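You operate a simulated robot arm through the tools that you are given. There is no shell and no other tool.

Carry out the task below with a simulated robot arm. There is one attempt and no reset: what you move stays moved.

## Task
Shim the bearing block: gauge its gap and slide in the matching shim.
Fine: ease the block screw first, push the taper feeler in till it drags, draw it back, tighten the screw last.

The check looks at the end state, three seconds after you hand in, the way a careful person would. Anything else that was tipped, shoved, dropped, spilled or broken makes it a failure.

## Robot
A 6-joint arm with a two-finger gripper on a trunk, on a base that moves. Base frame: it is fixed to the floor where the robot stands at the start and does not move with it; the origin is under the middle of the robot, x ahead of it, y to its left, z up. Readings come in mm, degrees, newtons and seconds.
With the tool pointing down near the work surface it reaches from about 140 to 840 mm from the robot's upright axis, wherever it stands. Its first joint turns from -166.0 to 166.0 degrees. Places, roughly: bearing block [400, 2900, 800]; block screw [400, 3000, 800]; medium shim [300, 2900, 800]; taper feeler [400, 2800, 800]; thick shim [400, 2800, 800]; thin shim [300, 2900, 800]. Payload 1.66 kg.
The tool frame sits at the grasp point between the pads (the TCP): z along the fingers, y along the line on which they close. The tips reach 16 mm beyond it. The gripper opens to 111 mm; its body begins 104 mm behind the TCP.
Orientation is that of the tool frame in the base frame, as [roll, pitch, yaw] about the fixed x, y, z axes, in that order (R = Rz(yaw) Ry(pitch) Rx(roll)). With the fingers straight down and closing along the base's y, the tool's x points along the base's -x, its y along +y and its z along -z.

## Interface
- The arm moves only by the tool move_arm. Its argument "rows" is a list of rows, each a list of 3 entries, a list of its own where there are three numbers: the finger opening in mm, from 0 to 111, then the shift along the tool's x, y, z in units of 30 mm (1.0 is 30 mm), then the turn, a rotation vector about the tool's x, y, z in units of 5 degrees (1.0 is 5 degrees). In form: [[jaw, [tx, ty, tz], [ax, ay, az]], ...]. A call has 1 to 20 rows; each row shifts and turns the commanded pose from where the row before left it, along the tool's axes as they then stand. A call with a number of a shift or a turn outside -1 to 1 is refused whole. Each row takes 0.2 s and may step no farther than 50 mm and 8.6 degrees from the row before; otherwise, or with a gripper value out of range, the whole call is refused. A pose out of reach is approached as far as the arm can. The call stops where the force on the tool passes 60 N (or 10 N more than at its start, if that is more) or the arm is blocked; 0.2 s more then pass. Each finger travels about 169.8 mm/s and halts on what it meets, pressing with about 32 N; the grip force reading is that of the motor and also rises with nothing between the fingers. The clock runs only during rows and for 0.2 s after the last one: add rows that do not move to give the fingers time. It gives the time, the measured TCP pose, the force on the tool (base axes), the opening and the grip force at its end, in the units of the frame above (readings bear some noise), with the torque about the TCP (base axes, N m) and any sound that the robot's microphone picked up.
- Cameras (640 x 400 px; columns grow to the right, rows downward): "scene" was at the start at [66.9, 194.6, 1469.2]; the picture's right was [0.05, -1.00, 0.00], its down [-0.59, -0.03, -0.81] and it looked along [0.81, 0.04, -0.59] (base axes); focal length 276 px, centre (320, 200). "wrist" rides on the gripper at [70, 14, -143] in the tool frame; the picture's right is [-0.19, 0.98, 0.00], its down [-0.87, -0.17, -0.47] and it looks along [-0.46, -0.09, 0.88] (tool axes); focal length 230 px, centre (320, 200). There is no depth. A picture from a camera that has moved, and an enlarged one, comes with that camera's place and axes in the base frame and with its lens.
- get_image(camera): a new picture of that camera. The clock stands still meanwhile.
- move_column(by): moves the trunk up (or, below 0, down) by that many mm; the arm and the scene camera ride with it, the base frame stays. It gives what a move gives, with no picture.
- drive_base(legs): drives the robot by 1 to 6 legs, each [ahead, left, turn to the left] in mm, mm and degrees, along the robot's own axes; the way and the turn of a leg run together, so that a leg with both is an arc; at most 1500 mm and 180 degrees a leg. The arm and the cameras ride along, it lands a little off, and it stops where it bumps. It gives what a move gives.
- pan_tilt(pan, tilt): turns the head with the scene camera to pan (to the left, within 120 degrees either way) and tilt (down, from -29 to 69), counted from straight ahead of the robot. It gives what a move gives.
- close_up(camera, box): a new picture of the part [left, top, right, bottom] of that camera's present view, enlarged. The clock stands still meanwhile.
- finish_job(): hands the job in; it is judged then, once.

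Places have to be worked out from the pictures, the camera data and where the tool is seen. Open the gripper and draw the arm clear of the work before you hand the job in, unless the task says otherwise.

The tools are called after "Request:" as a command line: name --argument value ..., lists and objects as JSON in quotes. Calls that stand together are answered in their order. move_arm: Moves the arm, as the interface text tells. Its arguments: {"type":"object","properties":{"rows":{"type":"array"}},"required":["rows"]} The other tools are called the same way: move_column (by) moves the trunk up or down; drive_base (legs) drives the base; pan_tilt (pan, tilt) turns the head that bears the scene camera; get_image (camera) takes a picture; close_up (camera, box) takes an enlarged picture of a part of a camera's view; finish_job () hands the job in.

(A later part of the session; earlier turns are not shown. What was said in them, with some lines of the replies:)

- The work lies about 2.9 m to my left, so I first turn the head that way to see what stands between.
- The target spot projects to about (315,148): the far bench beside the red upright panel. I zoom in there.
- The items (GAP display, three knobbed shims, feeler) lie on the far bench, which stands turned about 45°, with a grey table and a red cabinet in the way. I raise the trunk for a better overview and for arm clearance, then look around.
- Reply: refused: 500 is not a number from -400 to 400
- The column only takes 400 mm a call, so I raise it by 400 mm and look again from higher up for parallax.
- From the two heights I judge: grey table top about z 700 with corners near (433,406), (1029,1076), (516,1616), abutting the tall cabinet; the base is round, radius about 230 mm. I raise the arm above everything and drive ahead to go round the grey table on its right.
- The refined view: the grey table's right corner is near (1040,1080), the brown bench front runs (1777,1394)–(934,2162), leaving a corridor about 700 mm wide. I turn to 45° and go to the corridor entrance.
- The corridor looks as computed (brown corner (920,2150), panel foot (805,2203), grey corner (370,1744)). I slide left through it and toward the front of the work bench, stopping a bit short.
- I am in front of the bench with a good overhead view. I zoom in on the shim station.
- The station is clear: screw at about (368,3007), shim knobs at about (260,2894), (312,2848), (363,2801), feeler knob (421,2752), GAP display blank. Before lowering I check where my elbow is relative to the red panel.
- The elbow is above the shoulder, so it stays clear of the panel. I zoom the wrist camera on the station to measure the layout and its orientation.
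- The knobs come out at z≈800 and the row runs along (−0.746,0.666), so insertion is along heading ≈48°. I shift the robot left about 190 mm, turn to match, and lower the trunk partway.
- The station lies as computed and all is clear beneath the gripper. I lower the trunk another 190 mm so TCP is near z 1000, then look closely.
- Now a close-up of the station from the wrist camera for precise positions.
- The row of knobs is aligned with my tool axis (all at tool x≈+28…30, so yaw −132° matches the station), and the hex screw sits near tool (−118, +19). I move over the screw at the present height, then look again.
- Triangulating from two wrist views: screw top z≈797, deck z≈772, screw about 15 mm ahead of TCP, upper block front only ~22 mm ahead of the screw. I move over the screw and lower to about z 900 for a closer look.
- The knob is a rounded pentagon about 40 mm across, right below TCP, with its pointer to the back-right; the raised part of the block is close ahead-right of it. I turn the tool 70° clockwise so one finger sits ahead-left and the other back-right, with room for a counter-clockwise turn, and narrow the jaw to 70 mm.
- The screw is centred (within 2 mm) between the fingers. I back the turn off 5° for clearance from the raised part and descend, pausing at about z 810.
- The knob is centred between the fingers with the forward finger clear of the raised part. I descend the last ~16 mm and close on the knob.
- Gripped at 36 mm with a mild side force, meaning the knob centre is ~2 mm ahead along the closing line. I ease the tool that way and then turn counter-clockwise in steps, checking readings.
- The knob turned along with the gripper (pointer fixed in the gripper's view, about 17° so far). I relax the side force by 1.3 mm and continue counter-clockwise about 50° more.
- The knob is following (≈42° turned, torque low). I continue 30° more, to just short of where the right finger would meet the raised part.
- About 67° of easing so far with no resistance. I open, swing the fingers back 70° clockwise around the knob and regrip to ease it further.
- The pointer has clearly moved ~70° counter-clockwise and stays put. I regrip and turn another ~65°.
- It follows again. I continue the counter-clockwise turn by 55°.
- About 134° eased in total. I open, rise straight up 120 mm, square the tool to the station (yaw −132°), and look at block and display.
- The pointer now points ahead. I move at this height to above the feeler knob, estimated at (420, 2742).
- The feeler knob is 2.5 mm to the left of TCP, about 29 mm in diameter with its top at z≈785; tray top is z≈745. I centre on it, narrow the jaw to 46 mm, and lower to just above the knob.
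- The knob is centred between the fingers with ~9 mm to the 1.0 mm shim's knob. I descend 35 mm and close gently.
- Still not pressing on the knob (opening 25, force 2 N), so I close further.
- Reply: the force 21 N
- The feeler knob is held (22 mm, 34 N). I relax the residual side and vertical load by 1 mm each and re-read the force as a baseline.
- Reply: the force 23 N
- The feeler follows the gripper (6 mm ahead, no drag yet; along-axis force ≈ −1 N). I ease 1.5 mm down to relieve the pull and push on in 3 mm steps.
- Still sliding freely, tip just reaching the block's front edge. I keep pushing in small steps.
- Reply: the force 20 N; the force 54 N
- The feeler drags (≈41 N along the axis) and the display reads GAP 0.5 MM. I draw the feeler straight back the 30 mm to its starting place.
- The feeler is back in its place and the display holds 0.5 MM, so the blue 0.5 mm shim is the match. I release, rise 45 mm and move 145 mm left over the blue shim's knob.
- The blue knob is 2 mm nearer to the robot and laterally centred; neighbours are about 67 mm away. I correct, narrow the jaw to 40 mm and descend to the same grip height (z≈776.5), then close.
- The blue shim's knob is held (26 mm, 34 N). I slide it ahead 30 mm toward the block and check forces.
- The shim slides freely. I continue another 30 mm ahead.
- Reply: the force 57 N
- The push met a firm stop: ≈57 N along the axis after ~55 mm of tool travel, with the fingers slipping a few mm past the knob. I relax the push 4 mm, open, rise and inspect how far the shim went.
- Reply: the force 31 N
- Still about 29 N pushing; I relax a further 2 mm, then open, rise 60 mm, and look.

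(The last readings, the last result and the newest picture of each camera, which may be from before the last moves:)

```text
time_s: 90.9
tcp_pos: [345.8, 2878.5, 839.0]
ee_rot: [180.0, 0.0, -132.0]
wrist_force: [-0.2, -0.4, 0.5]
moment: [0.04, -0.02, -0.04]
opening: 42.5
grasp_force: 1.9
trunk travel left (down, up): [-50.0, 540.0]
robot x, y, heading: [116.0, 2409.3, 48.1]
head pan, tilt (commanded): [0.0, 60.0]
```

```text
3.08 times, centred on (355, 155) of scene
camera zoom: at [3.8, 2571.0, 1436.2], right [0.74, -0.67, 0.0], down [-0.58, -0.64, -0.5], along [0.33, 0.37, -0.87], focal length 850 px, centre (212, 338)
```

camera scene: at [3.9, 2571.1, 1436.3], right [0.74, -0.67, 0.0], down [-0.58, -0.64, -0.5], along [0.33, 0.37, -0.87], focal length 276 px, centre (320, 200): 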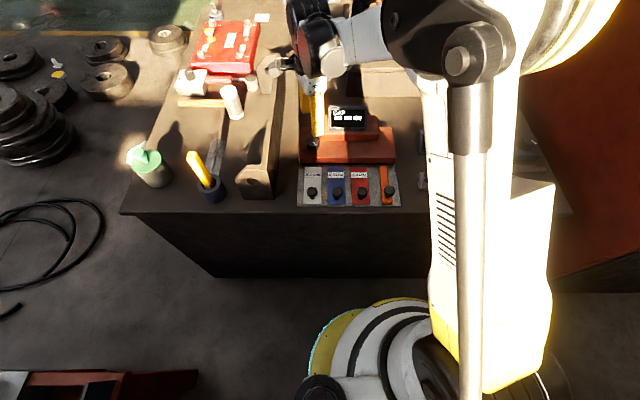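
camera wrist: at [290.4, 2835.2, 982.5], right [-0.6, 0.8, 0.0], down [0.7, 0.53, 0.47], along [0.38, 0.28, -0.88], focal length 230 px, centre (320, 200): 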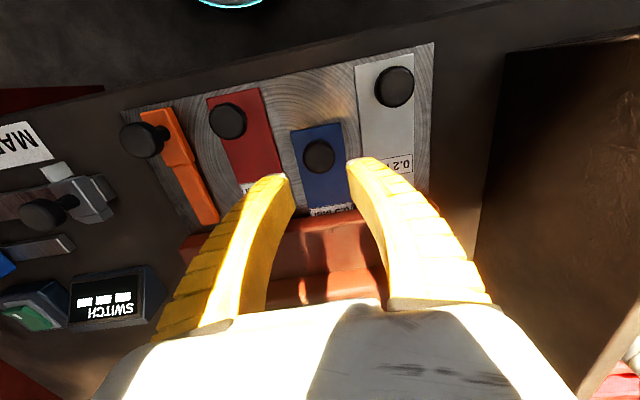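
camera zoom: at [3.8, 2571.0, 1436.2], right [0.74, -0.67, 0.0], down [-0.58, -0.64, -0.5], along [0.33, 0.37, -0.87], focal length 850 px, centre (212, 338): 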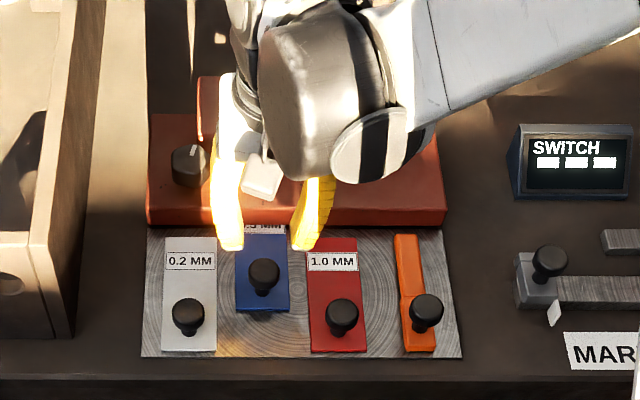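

The shim moved about 46 mm, with its tip well under the block and the label half hidden. I pull the arm back and up a little to see the display and the block face clearly.

Request:
move_arm --rows '[[40, [0, 0, -0.9], [0, 0, 0]], [40, [0.6, -0.6, -0.5], [0, 0, 0]], [40, [0.8, -0.8, 0], [0, 0, 0]], [40, [0.8, -0.8, 0], [0, 0, 0]], [40, [0.8, -0.8, 0], [0, 0, 0]], [40, [0, 0, 0], [0, 0, 0]]]'

Request:
get_image --camera "scene"

Request:
close_up --camera "scene" --box '[280, 90, 420, 220]'

Request:
get_image --camera "wrist"

```text
time_s: 92.3
tcp_pos: [351.9, 2750.7, 881.0]
ee_rot: [-180.0, 0.0, -132.0]
wrist_force: [0.9, -0.3, 0.6]
moment: [0.05, 0.01, 0.04]
opening: 42.4
grasp_force: 1.6
trunk travel left (down, up): [-50.0, 540.0]
robot x, y, heading: [112.6, 2409.2, 48.3]
head pan, tilt (commanded): [0.0, 60.0]
```

```text
taken
camera scene: at [3.9, 2570.9, 1436.3], right [0.74, -0.67, 0.0], down [-0.58, -0.64, -0.5], along [0.33, 0.37, -0.87], focal length 276 px, centre (320, 200)
```

scene: 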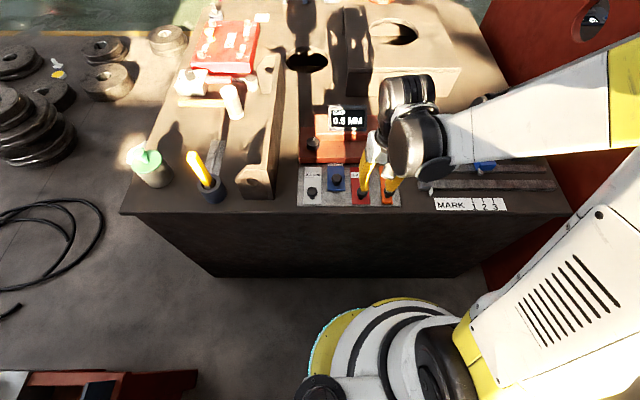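

```text
3.08 times, centred on (350, 155) of scene
camera zoom: at [3.9, 2570.9, 1436.3], right [0.74, -0.67, 0.0], down [-0.58, -0.64, -0.5], along [0.33, 0.37, -0.87], focal length 850 px, centre (228, 338)
```

zoom: 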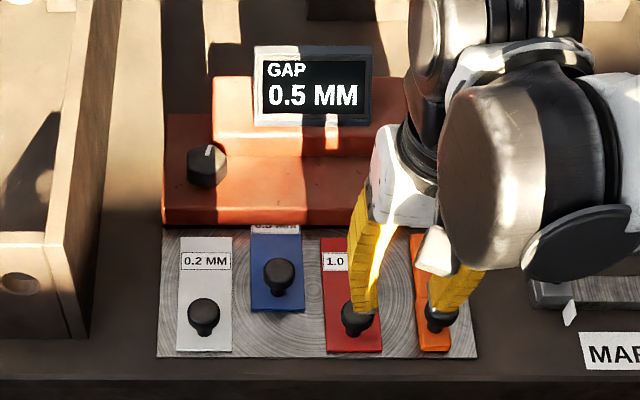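

```text
taken
camera wrist: at [296.6, 2707.1, 1023.5], right [-0.6, 0.8, 0.0], down [0.7, 0.53, 0.47], along [0.38, 0.28, -0.88], focal length 230 px, centre (320, 200)
```

wrist: 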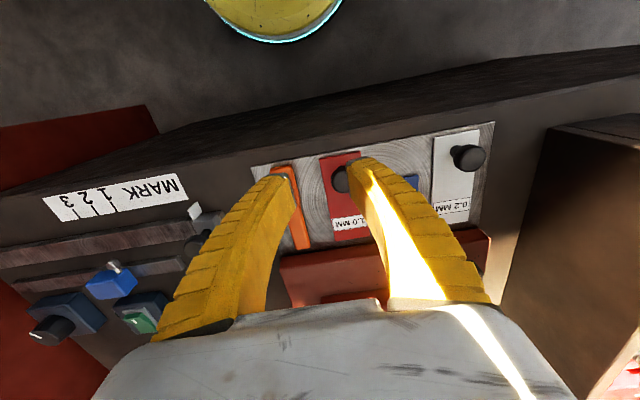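

The display still reads 0.5 MM and the shim's tip is under the block. To be sure it is home, I go back over its knob (now about (338, 2871)), regrip centrally and push once more.

Request:
move_arm --rows '[[40, [-0.67, 0.756, 0], [0, 0, 0]], [40, [-0.67, 0.756, 0], [0, 0, 0]], [40, [-0.67, 0.756, 0], [0, 0, 0]], [40, [-0.67, 0.756, 0], [0, 0, 0]], [40, [0, 0, 0.9], [0, 0, 0]], [40, [0, 0, 0.9], [0, 0, 0]], [40, [0, 0, 0], [0, 0, 0]]]'

Request:
get_image --camera "wrist"

Request:
close_up --camera "wrist" --box '[240, 100, 400, 220]'

```text
time_s: 93.9
tcp_pos: [337.7, 2872.4, 827.5]
ee_rot: [179.9, 0.0, -132.0]
wrist_force: [0.5, 0.2, -0.7]
moment: [-0.01, -0.03, -0.03]
opening: 42.6
grasp_force: 1.0
trunk travel left (down, up): [-50.0, 540.0]
robot x, y, heading: [113.6, 2407.6, 48.1]
head pan, tilt (commanded): [0.0, 60.0]
```

```text
taken
camera wrist: at [282.7, 2828.4, 970.2], right [-0.6, 0.8, 0.0], down [0.7, 0.53, 0.47], along [0.38, 0.28, -0.88], focal length 230 px, centre (320, 200)
```

wrist: 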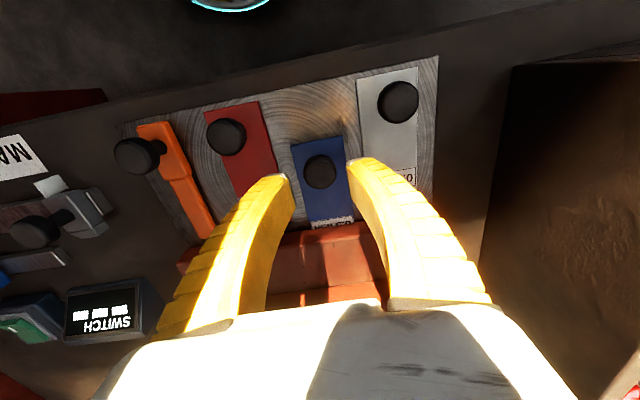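

```text
3.33 times, centred on (320, 160) of wrist
camera zoom: at [282.7, 2828.4, 970.2], right [-0.6, 0.8, 0.0], down [0.7, 0.53, 0.47], along [0.38, 0.28, -0.88], focal length 767 px, centre (320, 333)
```

zoom: 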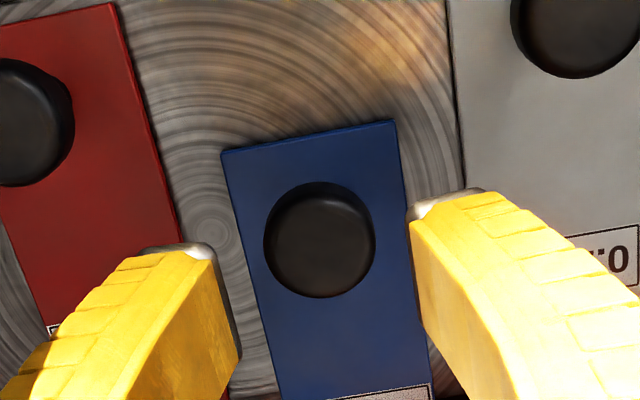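

The knob is centred under TCP; net travel is 45.0 mm. I descend, grip, and push to test whether it goes any further.

Request:
move_arm --rows '[[40, [0, 0, 0.6], [0, 0, 0]], [40, [0, 0, 0.6], [0, 0, 0]], [40, [0, 0, 0.5], [0, 0, 0]], [32, [0, 0, 0], [0, 0, 0]], [24, [0, 0, 0], [0, 0, 0]], [16, [0, 0, 0], [0, 0, 0]], [8, [0, 0, 0], [0, 0, 0]], [8, [0, 0, 0], [0, 0, 0]]]'

Request:
move_arm --rows '[[8, [-0.05, 0, 0], [0, 0, 0]], [8, [-0.05, 0, 0], [0, 0, 0]], [8, [0, 0, 0], [0, 0, 0]]]'

Request:
get_image --camera "wrist"

```text
time_s: 95.7
tcp_pos: [338.4, 2871.3, 777.8]
ee_rot: [180.0, 0.0, -132.0]
wrist_force: [6.6, -7.2, -1.6]
moment: [0.44, -0.45, -0.07]
opening: 26.0
grasp_force: 34.6
trunk travel left (down, up): [-50.0, 540.0]
robot x, y, heading: [110.1, 2408.7, 48.2]
head pan, tilt (commanded): [0.0, 60.0]
```

```text
time_s: 96.5
tcp_pos: [339.8, 2873.3, 776.5]
ee_rot: [179.9, -0.1, -132.0]
wrist_force: [-0.9, -21.1, 0.9]
moment: [-0.09, -0.04, -0.13]
opening: 23.4
grasp_force: 34.2
trunk travel left (down, up): [-50.0, 540.0]
robot x, y, heading: [113.6, 2410.7, 48.5]
head pan, tilt (commanded): [0.0, 60.0]
```

```text
taken
camera wrist: at [284.5, 2829.2, 920.3], right [-0.6, 0.8, 0.0], down [0.7, 0.53, 0.47], along [0.38, 0.28, -0.88], focal length 230 px, centre (320, 200)
```

wrist: 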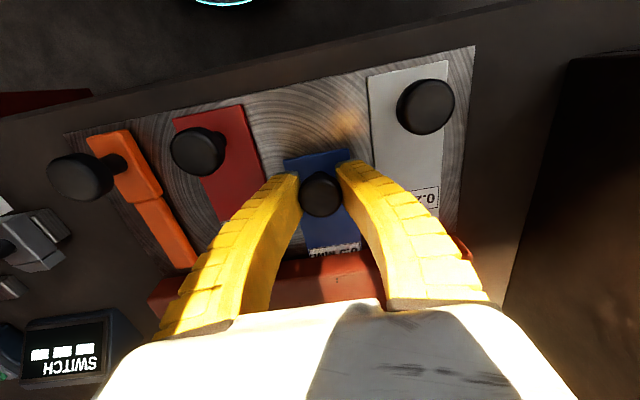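

16 N resistance after a 3 mm command, so it seems solid. I push 3 mm more to confirm it does not advance.

Request:
move_arm --rows '[[8, [-0.05, 0, 0], [0, 0, 0]], [8, [-0.05, 0, 0], [0, 0, 0]], [8, [0, 0, 0], [0, 0, 0]]]'

Request:
close_up --camera "wrist" --box '[240, 100, 400, 300]'

```text
time_s: 97.3
tcp_pos: [342.2, 2874.2, 777.6]
ee_rot: [180.0, -0.1, -132.1]
wrist_force: [-10.3, -32.7, -5.4]
moment: [-0.2, 0.02, -0.13]
opening: 21.4
grasp_force: 34.3
trunk travel left (down, up): [-50.0, 540.0]
robot x, y, heading: [112.9, 2410.2, 48.0]
head pan, tilt (commanded): [0.0, 60.0]
```

```text
2.00 times, centred on (320, 200) of wrist
camera zoom: at [286.0, 2830.8, 920.4], right [-0.6, 0.8, 0.0], down [0.7, 0.53, 0.47], along [0.38, 0.28, -0.88], focal length 460 px, centre (320, 200)
```

zoom: 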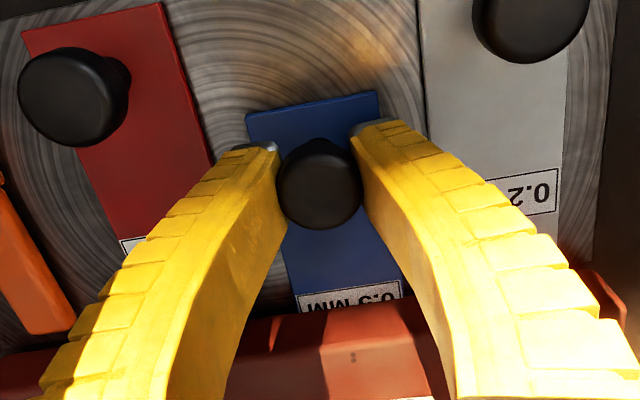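

The knob does not advance any more under 31 N – the fingers only slip around it – so the shim is home against its stop (45 mm). I relax, open, and rise clear.

Request:
move_arm --rows '[[8, [0.08, 0, 0], [0, 0, 0]], [20, [0, 0, 0], [0, 0, 0]], [30, [0, 0, 0], [0, 0, 0]], [40, [0, 0, 0], [0, 0, 0]], [40, [0, 0, 0], [0, 0, 0]], [40, [0, 0, -0.6], [0, 0, 0]], [40, [0, 0, -0.9], [0, 0, 0]], [40, [0, 0, -0.9], [0, 0, 0]], [40, [0, 0, -0.9], [0, 0, 0]], [40, [0, 0, -0.9], [0, 0, 0]], [40, [0, 0, 0], [0, 0, 0]]]'

Request:
get_image --camera "wrist"

Request:
close_up --camera "wrist" --box '[200, 80, 440, 240]'

```text
time_s: 99.7
tcp_pos: [340.5, 2875.0, 903.2]
ee_rot: [-180.0, 0.0, -132.0]
wrist_force: [0.3, 0.3, -0.3]
moment: [0.01, 0.01, -0.04]
opening: 42.4
grasp_force: 1.5
trunk travel left (down, up): [-50.0, 540.0]
robot x, y, heading: [115.0, 2410.0, 48.2]
head pan, tilt (commanded): [0.0, 60.0]
```

```text
taken
camera wrist: at [285.2, 2831.8, 1046.0], right [-0.6, 0.8, 0.0], down [0.7, 0.53, 0.47], along [0.38, 0.28, -0.88], focal length 230 px, centre (320, 200)
```

wrist: 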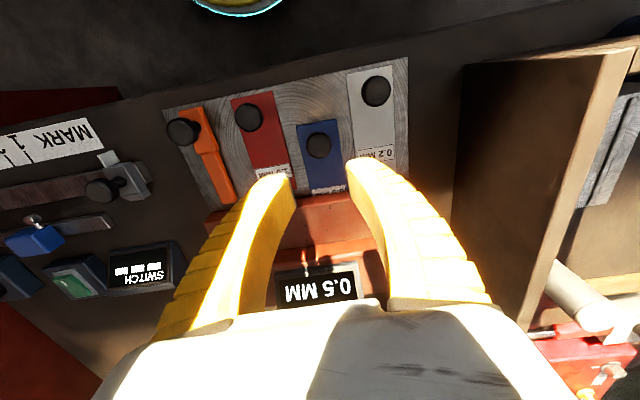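

```text
2.50 times, centred on (320, 160) of wrist
camera zoom: at [285.2, 2831.8, 1046.0], right [-0.6, 0.8, 0.0], down [0.7, 0.53, 0.47], along [0.38, 0.28, -0.88], focal length 575 px, centre (320, 300)
```

zoom: 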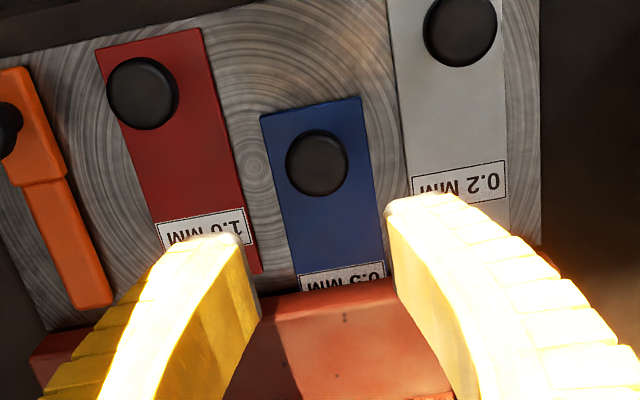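

The 0.5 shim is in. Now for tightening: I raise a bit and move over the screw, reopening to 62 mm, with yaw back to −129.4°.

Request:
move_arm --rows '[[62, [0, 0, -1], [0, 0, 0]], [62, [0, 0.767, 0], [0, 0, 0]], [62, [0, 0.767, 0], [0, 0, 0]], [62, [0, 0.767, 0], [0, 0, 0]], [62, [-0.951, 0, 0], [0, 0, 0]], [62, [-0.951, 0, 0], [0, 0, 0]], [62, [-0.951, 0, 0], [0, 0, 0]], [62, [-0.951, 0, 0], [0, 0, -0.52]], [62, [0, 0, 0], [0, 0, 0]]]'

Request:
get_image --camera "wrist"

Request:
close_up --camera "wrist" --box '[260, 90, 380, 190]'

Request:
close_up --camera "scene" --box '[280, 90, 420, 220]'

```text
time_s: 101.7
tcp_pos: [366.2, 3007.4, 932.1]
ee_rot: [-179.9, -0.1, -129.4]
wrist_force: [0.7, -0.7, -0.4]
moment: [0.01, 0.02, 0.0]
opening: 63.6
grasp_force: 1.6
trunk travel left (down, up): [-50.0, 540.0]
robot x, y, heading: [113.2, 2412.6, 48.3]
head pan, tilt (commanded): [0.0, 60.0]
```

```text
taken
camera wrist: at [313.2, 2960.8, 1075.0], right [-0.64, 0.77, 0.0], down [0.68, 0.56, 0.47], along [0.36, 0.3, -0.88], focal length 230 px, centre (320, 200)
```

wrist: 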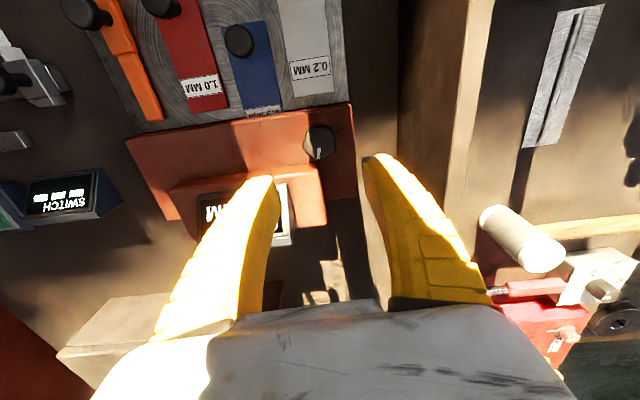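

```text
4.00 times, centred on (320, 140) of wrist
camera zoom: at [313.2, 2960.8, 1075.0], right [-0.64, 0.77, 0.0], down [0.68, 0.56, 0.47], along [0.36, 0.3, -0.88], focal length 920 px, centre (320, 440)
```

zoom: 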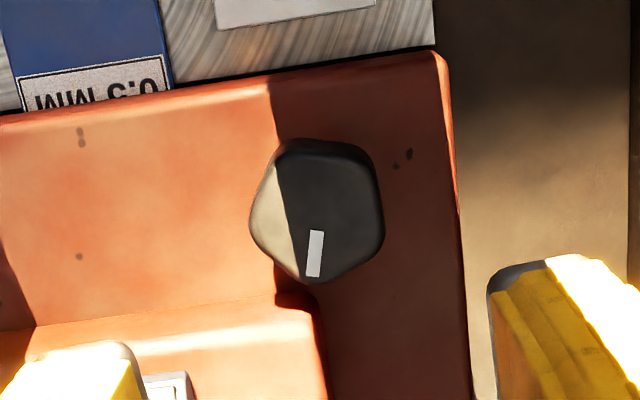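

```text
3.08 times, centred on (350, 155) of scene
camera zoom: at [4.0, 2571.3, 1436.3], right [0.74, -0.67, 0.0], down [-0.58, -0.64, -0.5], along [0.33, 0.37, -0.87], focal length 850 px, centre (228, 338)
```

zoom: 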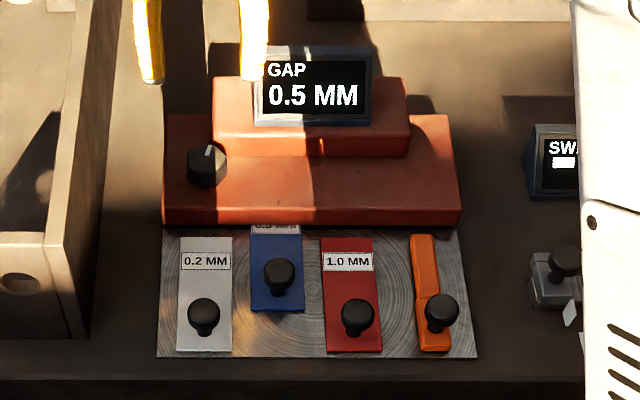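

Everything else is unchanged and the screw is under the gripper. I descend to the same grip height as before and close on the knob.

Request:
move_arm --rows '[[62, [0.05, 0, 0.9], [0, 0, 0]], [62, [0, 0, 0.9], [0, 0, 0]], [62, [0, 0, 0.9], [0, 0, 0]], [62, [0, 0, 0.9], [0, 0, 0]], [62, [0, 0, 0.6], [0, 0, 0]], [62, [0, 0, 0.36], [0, 0, 0]], [62, [0, 0, 0], [0, 0, 0]]]'

Request:
get_image --camera "wrist"

Request:
move_arm --rows '[[45, [0, 0, 0], [0, 0, 0]], [38, [0, 0, 0], [0, 0, 0]], [30, [0, 0, 0], [0, 0, 0]], [25, [0, 0, 0], [0, 0, 0]], [25, [0, 0, 0], [0, 0, 0]]]'

Request:
get_image --camera "wrist"

```text
time_s: 103.3
tcp_pos: [365.0, 3005.2, 795.8]
ee_rot: [179.9, 0.0, -129.4]
wrist_force: [0.0, 0.1, 0.3]
moment: [0.01, 0.04, -0.03]
opening: 63.7
grasp_force: 0.9
trunk travel left (down, up): [-50.0, 540.0]
robot x, y, heading: [114.7, 2412.5, 48.3]
head pan, tilt (commanded): [0.0, 60.0]
```

```text
taken
camera wrist: at [311.6, 2958.3, 937.6], right [-0.64, 0.77, 0.0], down [0.68, 0.56, 0.47], along [0.36, 0.3, -0.88], focal length 230 px, centre (320, 200)
```

wrist: 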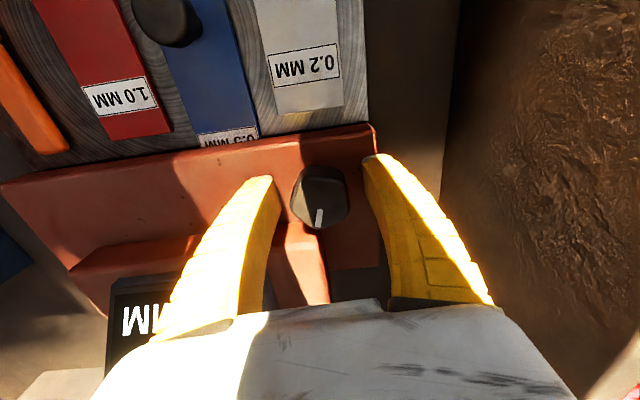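

```text
time_s: 104.5
tcp_pos: [364.6, 3005.3, 795.4]
ee_rot: [-180.0, 0.2, -129.3]
wrist_force: [2.6, 7.1, 10.8]
moment: [0.34, -0.13, 0.01]
opening: 35.0
grasp_force: 34.2
trunk travel left (down, up): [-50.0, 540.0]
robot x, y, heading: [119.2, 2412.3, 48.4]
head pan, tilt (commanded): [0.0, 60.0]
```

```text
taken
camera wrist: at [311.6, 2958.4, 938.1], right [-0.64, 0.77, 0.0], down [0.68, 0.56, 0.47], along [0.36, 0.3, -0.88], focal length 230 px, centre (320, 200)
```

wrist: 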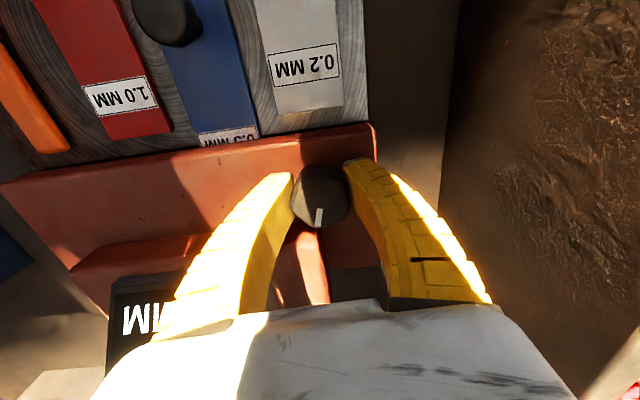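

The knob is gripped (35 mm). I turn clockwise about 67° in 5° rows, the reverse of the easing.

Request:
move_arm --rows '[[25, [0, 0, 0], [0, 0, 1]], [25, [0, 0, 0], [0, 0, 1]], [25, [0, 0, 0], [0, 0, 1]], [25, [0, 0, 0], [0, 0, 1]], [25, [0, 0, 0], [0, 0, 1]], [25, [0, 0, 0], [0, 0, 1]], [25, [0, 0, 0], [0, 0, 1]], [25, [0, 0, 0], [0, 0, 1]], [25, [0, 0, 0], [0, 0, 1]], [25, [0, 0, 0], [0, 0, 1]], [25, [0, 0, 0], [0, 0, 1]], [25, [0, 0, 0], [0, 0, 1]], [25, [0, 0, 0], [0, 0, 1]], [25, [0, 0, 0], [0, 0, 0.5]], [25, [0, 0, 0], [0, 0, 0]]]'

Request:
get_image --camera "wrist"

```text
time_s: 107.7
tcp_pos: [364.6, 3006.4, 795.1]
ee_rot: [179.9, 0.1, 163.0]
wrist_force: [9.9, 25.5, 12.8]
moment: [0.36, -0.21, 0.03]
opening: 34.5
grasp_force: 33.9
trunk travel left (down, up): [-50.0, 540.0]
robot x, y, heading: [112.8, 2406.8, 48.1]
head pan, tilt (commanded): [0.0, 60.0]
```

```text
taken
camera wrist: at [303.6, 3038.3, 937.8], right [0.47, 0.88, 0.0], down [0.78, -0.41, 0.47], along [0.42, -0.22, -0.88], focal length 230 px, centre (320, 200)
```

wrist: 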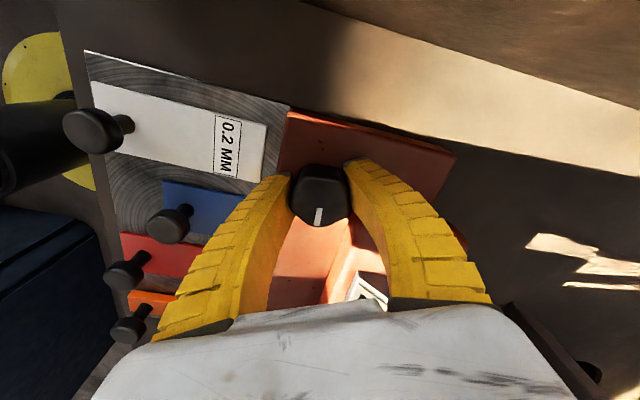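

It followed. I open, swing the fingers back counter-clockwise around the knob, and regrip for the second part.

Request:
move_arm --rows '[[62, [0, 0, 0], [0, 0, 0]], [62, [0, 0, 0], [0, 0, 0]], [62, [0, 0, 0], [0, 0, -1]], [62, [0, 0, 0], [0, 0, -1]], [62, [0, 0, 0], [0, 0, -1]], [62, [0, 0, 0], [0, 0, -1]], [62, [0, 0, 0], [0, 0, -1]], [62, [0, 0, 0], [0, 0, -1]], [62, [0, 0, 0], [0, 0, -1]], [62, [0, 0, 0], [0, 0, -1]], [62, [0, 0, 0], [0, 0, -1]], [62, [0, 0, 0], [0, 0, -1]], [62, [0, 0, 0], [0, 0, -1]], [62, [0, 0, 0], [0, 0, -1]], [62, [0, 0, 0], [0, 0, -1]], [62, [0, 0, 0], [0, 0, -0.5]]]'

Request:
move_arm --rows '[[45, [0, 0, 0], [0, 0, 0]], [38, [0, 0, 0], [0, 0, 0]], [30, [0, 0, 0], [0, 0, 0]], [25, [0, 0, 0], [0, 0, 0]], [25, [0, 0, 0], [0, 0, 0]]]'

Request:
get_image --camera "wrist"

```text
time_s: 111.1
tcp_pos: [364.9, 3005.8, 797.4]
ee_rot: [180.0, 0.0, -129.3]
wrist_force: [0.9, 0.7, -0.5]
moment: [-0.02, 0.01, -0.01]
opening: 64.0
grasp_force: 1.5
trunk travel left (down, up): [-50.0, 540.0]
robot x, y, heading: [113.3, 2409.8, 48.1]
head pan, tilt (commanded): [0.0, 60.0]
```

```text
time_s: 112.3
tcp_pos: [364.9, 3005.0, 796.8]
ee_rot: [180.0, 0.2, -129.3]
wrist_force: [3.9, 5.1, 10.4]
moment: [0.12, -0.29, -0.03]
opening: 35.7
grasp_force: 33.5
trunk travel left (down, up): [-50.0, 540.0]
robot x, y, heading: [114.9, 2408.1, 48.3]
head pan, tilt (commanded): [0.0, 60.0]
```

```text
taken
camera wrist: at [311.3, 2958.3, 938.9], right [-0.64, 0.77, 0.0], down [0.68, 0.56, 0.47], along [0.36, 0.3, -0.88], focal length 230 px, centre (320, 200)
```

wrist: 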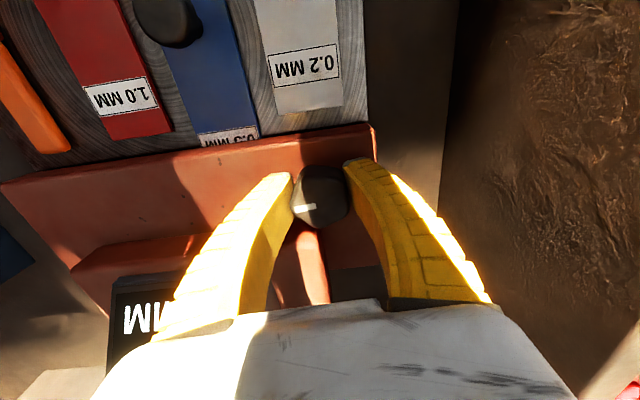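

Regripped. I turn clockwise 55° first, then I'll approach the tight end in small steps watching the torque.

Request:
move_arm --rows '[[25, [0, 0, 0], [0, 0, 1]], [25, [0, 0, 0], [0, 0, 1]], [25, [0, 0, 0], [0, 0, 1]], [25, [0, 0, 0], [0, 0, 1]], [25, [0, 0, 0], [0, 0, 1]], [25, [0, 0, 0], [0, 0, 1]], [25, [0, 0, 0], [0, 0, 1]], [25, [0, 0, 0], [0, 0, 1]], [25, [0, 0, 0], [0, 0, 1]], [25, [0, 0, 0], [0, 0, 1]], [25, [0, 0, 0], [0, 0, 1]], [25, [0, 0, 0], [0, 0, 0]]]'

Request:
get_image --camera "wrist"

Request:
move_arm --rows '[[25, [0, 0, 0], [0, 0, 1]], [25, [0, 0, 0], [0, 0, 1]], [25, [0, 0, 0], [0, 0, 0]]]'

Request:
get_image --camera "wrist"

```text
time_s: 114.9
tcp_pos: [365.3, 3006.7, 795.7]
ee_rot: [180.0, 0.0, 175.4]
wrist_force: [5.3, 22.9, 15.1]
moment: [0.24, -0.04, 0.05]
opening: 35.7
grasp_force: 33.8
trunk travel left (down, up): [-50.0, 540.0]
robot x, y, heading: [112.3, 2410.1, 48.0]
head pan, tilt (commanded): [0.0, 60.0]
```

```text
taken
camera wrist: at [297.5, 3023.7, 937.9], right [0.27, 0.96, 0.0], down [0.85, -0.23, 0.47], along [0.46, -0.13, -0.88], focal length 230 px, centre (320, 200)
```

wrist: 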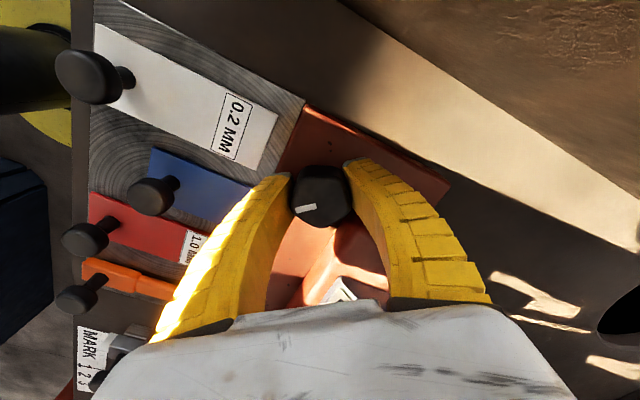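

```text
time_s: 115.7
tcp_pos: [365.1, 3005.4, 795.6]
ee_rot: [179.8, 0.0, 165.5]
wrist_force: [4.4, 28.1, 14.7]
moment: [0.26, -0.13, 0.08]
opening: 35.6
grasp_force: 33.6
trunk travel left (down, up): [-50.0, 540.0]
robot x, y, heading: [115.7, 2409.6, 48.0]
head pan, tilt (commanded): [0.0, 60.0]
```

```text
taken
camera wrist: at [301.8, 3035.4, 937.9], right [0.43, 0.9, 0.0], down [0.8, -0.38, 0.47], along [0.43, -0.2, -0.88], focal length 230 px, centre (320, 200)
```

wrist: 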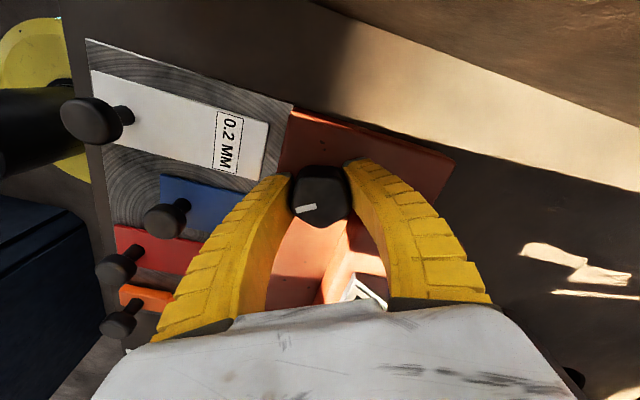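

The pointer is nearly back at its original tight position. I centre the grip 1.5 mm along its closing line and turn 5° more, watching the torque about z.

Request:
move_arm --rows '[[25, [0, 0.05, 0], [0, 0, 0]], [25, [0, 0, 0], [0, 0, 0.5]], [25, [0, 0, 0], [0, 0, 0.5]], [25, [0, 0, 0], [0, 0, 0]]]'

Request:
close_up --camera "wrist" --box '[250, 130, 400, 260]'

```text
time_s: 116.7
tcp_pos: [365.5, 3005.7, 795.5]
ee_rot: [-179.9, 0.1, 160.4]
wrist_force: [2.2, 12.1, 8.1]
moment: [0.02, -0.15, 0.33]
opening: 34.5
grasp_force: 34.2
trunk travel left (down, up): [-50.0, 540.0]
robot x, y, heading: [112.4, 2412.6, 48.0]
head pan, tilt (commanded): [0.0, 60.0]
```

```text
3.08 times, centred on (325, 195) of wrist
camera zoom: at [305.3, 3041.2, 938.1], right [0.51, 0.86, 0.0], down [0.76, -0.45, 0.47], along [0.41, -0.24, -0.88], focal length 708 px, centre (305, 215)
```

zoom: 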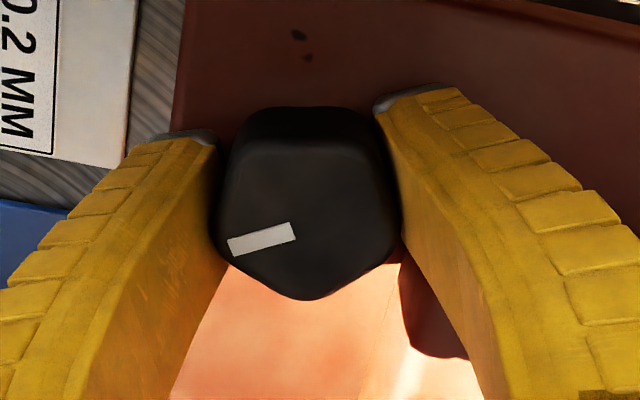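

Torque about z has jumped to 0.33 N·m – the screw is coming up tight. I add 4° more to snug it.

Request:
move_arm --rows '[[25, [0, 0, 0], [0, 0, 0.4]], [25, [0, 0, 0], [0, 0, 0.4]], [25, [0, 0, 0], [0, 0, 0]]]'

Request:
close_up --camera "wrist" --box '[250, 130, 400, 260]'

```text
time_s: 117.5
tcp_pos: [366.1, 3006.1, 795.1]
ee_rot: [-180.0, 0.0, 156.5]
wrist_force: [4.9, 8.0, 5.9]
moment: [-0.07, -0.22, 0.42]
opening: 33.2
grasp_force: 33.9
trunk travel left (down, up): [-50.0, 540.0]
robot x, y, heading: [113.6, 2413.3, 47.9]
head pan, tilt (commanded): [0.0, 60.0]
```

```text
3.08 times, centred on (325, 195) of wrist
camera zoom: at [308.1, 3045.4, 938.2], right [0.57, 0.82, 0.0], down [0.73, -0.5, 0.47], along [0.39, -0.27, -0.88], focal length 708 px, centre (305, 215)
```

zoom: 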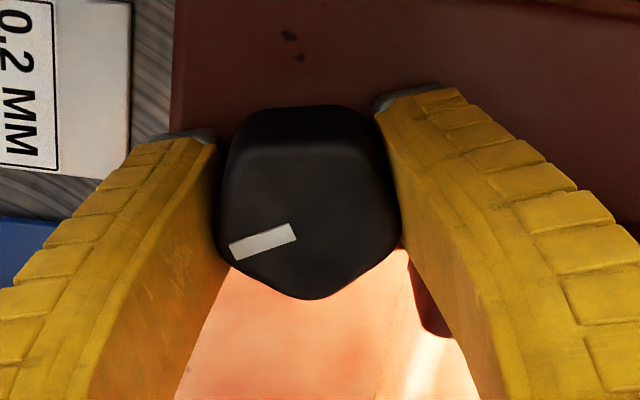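

The knob now only slips in the fingers at 0.42 N·m, so it is tight at its stop. I open directly (no back-turn), rise straight up, and turn the tool back to square to compare the pointer with its first picture.

Request:
move_arm --rows '[[45, [0, 0, 0], [0, 0, 0]], [62, [0, 0, 0], [0, 0, 0]], [62, [0, 0, 0], [0, 0, 0]], [62, [0, 0, -0.6], [0, 0, 0]], [62, [0, 0, -0.9], [0, 0, 0]], [62, [0, 0, -0.9], [0, 0, 0]], [62, [0, 0, -0.9], [0, 0, 0]], [62, [0, 0, -0.9], [0, 0, 0]], [62, [0, 0, 0], [0, 0, 0]]]'

Request:
move_arm --rows '[[62, [0, 0, 0], [0, 0, -1]], [62, [0, 0, 0], [0, 0, -1]], [62, [0, 0, 0], [0, 0, -1]], [62, [0, 0, 0], [0, 0, -1]], [62, [0, 0, 0], [0, 0, -1]], [62, [0, 0, 0], [0, 0, -1]], [62, [0, 0, 0], [0, 0, -1]], [62, [0, 0, 0], [0, 0, -1]], [62, [0, 0, 0], [0, 0, -1]], [62, [0, 0, 0], [0, 0, -1]], [62, [0, 0, 0], [0, 0, -1]], [62, [0, 0, 0], [0, 0, -1]], [62, [0, 0, 0], [0, 0, -1]], [62, [0, 0, 0], [0, 0, -1]], [62, [0, 0, 0], [0, 0, -0.3]], [62, [0, 0, 0], [0, 0, 0]]]'

Request:
get_image --camera "wrist"

Request:
close_up --camera "wrist" --box '[260, 90, 380, 190]'

Request:
close_up --camera "scene" --box '[280, 90, 420, 220]'

```text
time_s: 119.5
tcp_pos: [366.0, 3005.9, 923.0]
ee_rot: [-179.9, 0.0, 156.6]
wrist_force: [0.2, -0.3, -0.2]
moment: [0.0, -0.03, 0.01]
opening: 64.0
grasp_force: 1.4
trunk travel left (down, up): [-50.0, 540.0]
robot x, y, heading: [111.4, 2409.9, 48.2]
head pan, tilt (commanded): [0.0, 60.0]
```

```text
time_s: 122.9
tcp_pos: [365.3, 3006.7, 921.5]
ee_rot: [180.0, 0.0, -131.9]
wrist_force: [0.0, -0.3, 0.3]
moment: [-0.02, -0.01, 0.03]
opening: 64.0
grasp_force: 2.3
trunk travel left (down, up): [-50.0, 540.0]
robot x, y, heading: [115.0, 2409.3, 48.1]
head pan, tilt (commanded): [0.0, 60.0]
```

```text
taken
camera wrist: at [309.6, 2962.3, 1064.5], right [-0.6, 0.8, 0.0], down [0.7, 0.53, 0.47], along [0.38, 0.28, -0.88], focal length 230 px, centre (320, 200)
```

wrist: 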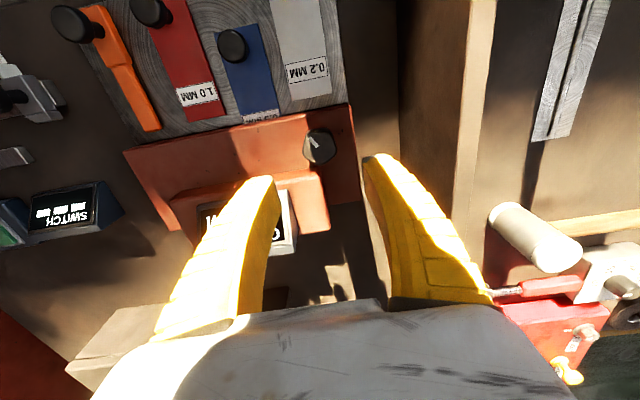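

```text
4.00 times, centred on (320, 140) of wrist
camera zoom: at [309.6, 2962.3, 1064.5], right [-0.6, 0.8, 0.0], down [0.7, 0.53, 0.47], along [0.38, 0.28, -0.88], focal length 920 px, centre (320, 440)
```

zoom: 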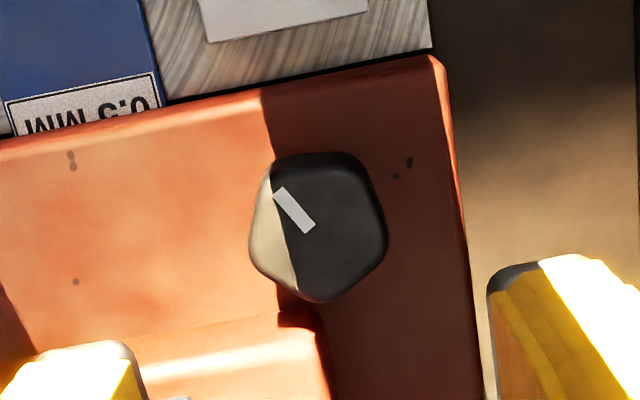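

```text
3.08 times, centred on (350, 155) of scene
camera zoom: at [3.9, 2571.1, 1436.3], right [0.74, -0.67, 0.0], down [-0.58, -0.64, -0.5], along [0.33, 0.37, -0.87], focal length 850 px, centre (228, 338)
```

zoom: 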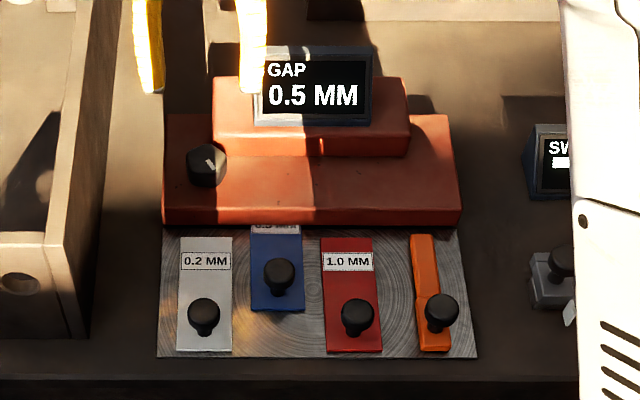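

The pointer is back at its original tight direction, the display reads 0.5 MM, the blue shim is in, the feeler is drawn back and the other shims are untouched. I raise the arm, open the gripper fully and draw back from the work.

Request:
move_arm --rows '[[70, [0, 0, -0.9], [0, 0, 0]], [80, [0, 0, -0.9], [0, 0, 0]], [95, [0, 0, -0.9], [0, 0, 0]], [111, [0, 0, -0.9], [0, 0, 0]], [111, [0, 0, -0.9], [0, 0, 0]], [111, [0, 0, -0.9], [0, 0, 0]], [111, [0.9, 0, 0], [0, 0, 0]], [111, [0.9, 0, 0], [0, 0, 0]], [111, [0.9, 0, 0], [0, 0, 0]], [111, [0.9, 0, 0], [0, 0, 0]], [111, [0.9, 0, 0], [0, 0, 0]], [111, [0, 0, 0], [0, 0, 0]]]'

Request:
get_image --camera "scene"

Request:
close_up --camera "wrist" --box '[120, 40, 420, 230]'

Request:
close_up --camera "scene" --box '[280, 90, 420, 220]'

```text
time_s: 125.5
tcp_pos: [275.4, 2904.3, 1082.9]
ee_rot: [180.0, 0.0, -132.0]
wrist_force: [-1.1, -0.3, 0.7]
moment: [0.02, -0.01, -0.02]
opening: 111.2
grasp_force: 0.1
trunk travel left (down, up): [-50.0, 540.0]
robot x, y, heading: [115.8, 2408.2, 48.3]
head pan, tilt (commanded): [0.0, 60.0]
```

```text
taken
camera scene: at [3.8, 2571.0, 1436.3], right [0.74, -0.67, 0.0], down [-0.58, -0.64, -0.5], along [0.33, 0.37, -0.87], focal length 276 px, centre (320, 200)
```

scene: 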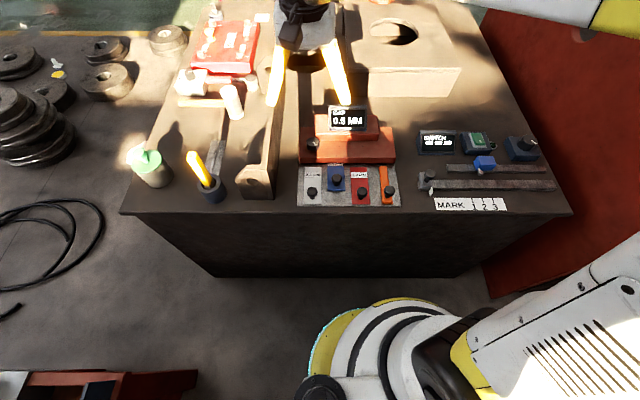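

```text
2.11 times, centred on (270, 135) of wrist
camera zoom: at [219.5, 2861.4, 1225.7], right [-0.6, 0.8, 0.0], down [0.7, 0.53, 0.47], along [0.38, 0.28, -0.88], focal length 484 px, centre (425, 337)
```

zoom: 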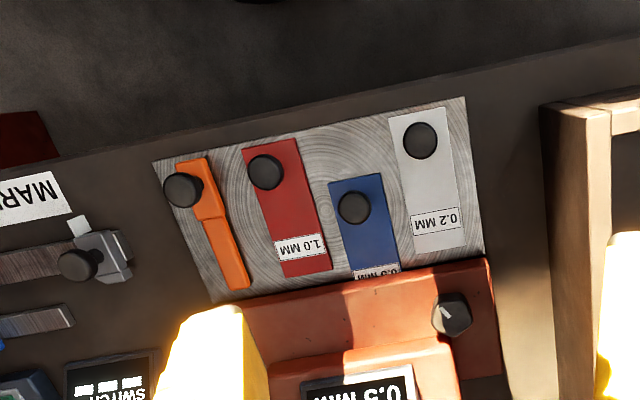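

```text
3.08 times, centred on (350, 155) of scene
camera zoom: at [3.8, 2571.0, 1436.3], right [0.74, -0.67, 0.0], down [-0.58, -0.64, -0.5], along [0.33, 0.37, -0.87], focal length 850 px, centre (228, 338)
```

zoom: 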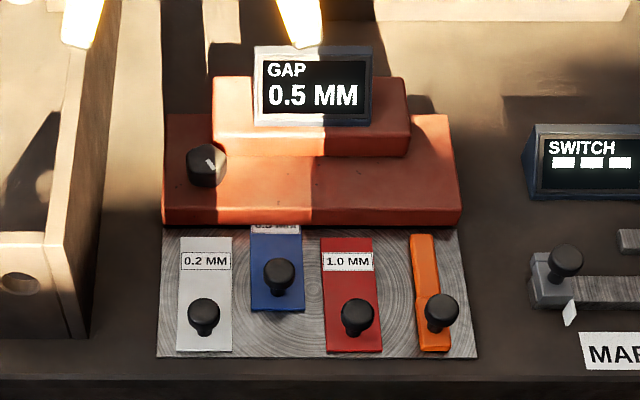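

All is in place: GAP 0.5 MM, blue 0.5 mm shim home at its stop, feeler drawn back, screw tight, everything else untouched, arm clear with the gripper open. I hand the job in.

Request:
finish_job

```text
The job is handed in.
```

The bearing block gauged at 0.5 mm. The blue 0.5 mm shim is in and the block screw is tight again. I have handed the job in; no verdict came back.

1. **Screw eased:** I turned it about 134° counter-clockwise before touching anything else.
2. **Gap gauged:** I pushed the taper feeler in until it dragged at about 41 N. The display then read GAP 0.5 MM.
3. **Feeler drawn back:** It is at its starting place, or 1–3 mm further back.
4. **Shim slid in:** It went in 45 mm and met a firm stop. A second push at about 31 N did not move it further, so I take that as home. I had no marking on the block to confirm the depth.
5. **Screw tightened last:** I turned it clockwise until the knob only slipped in the fingers at 0.42 N·m. Its pointer is back to within a few degrees of where it began.

In the last pictures the other two shims and everything else on the bench look unmoved. The gripper is open and the arm is clear of the work.
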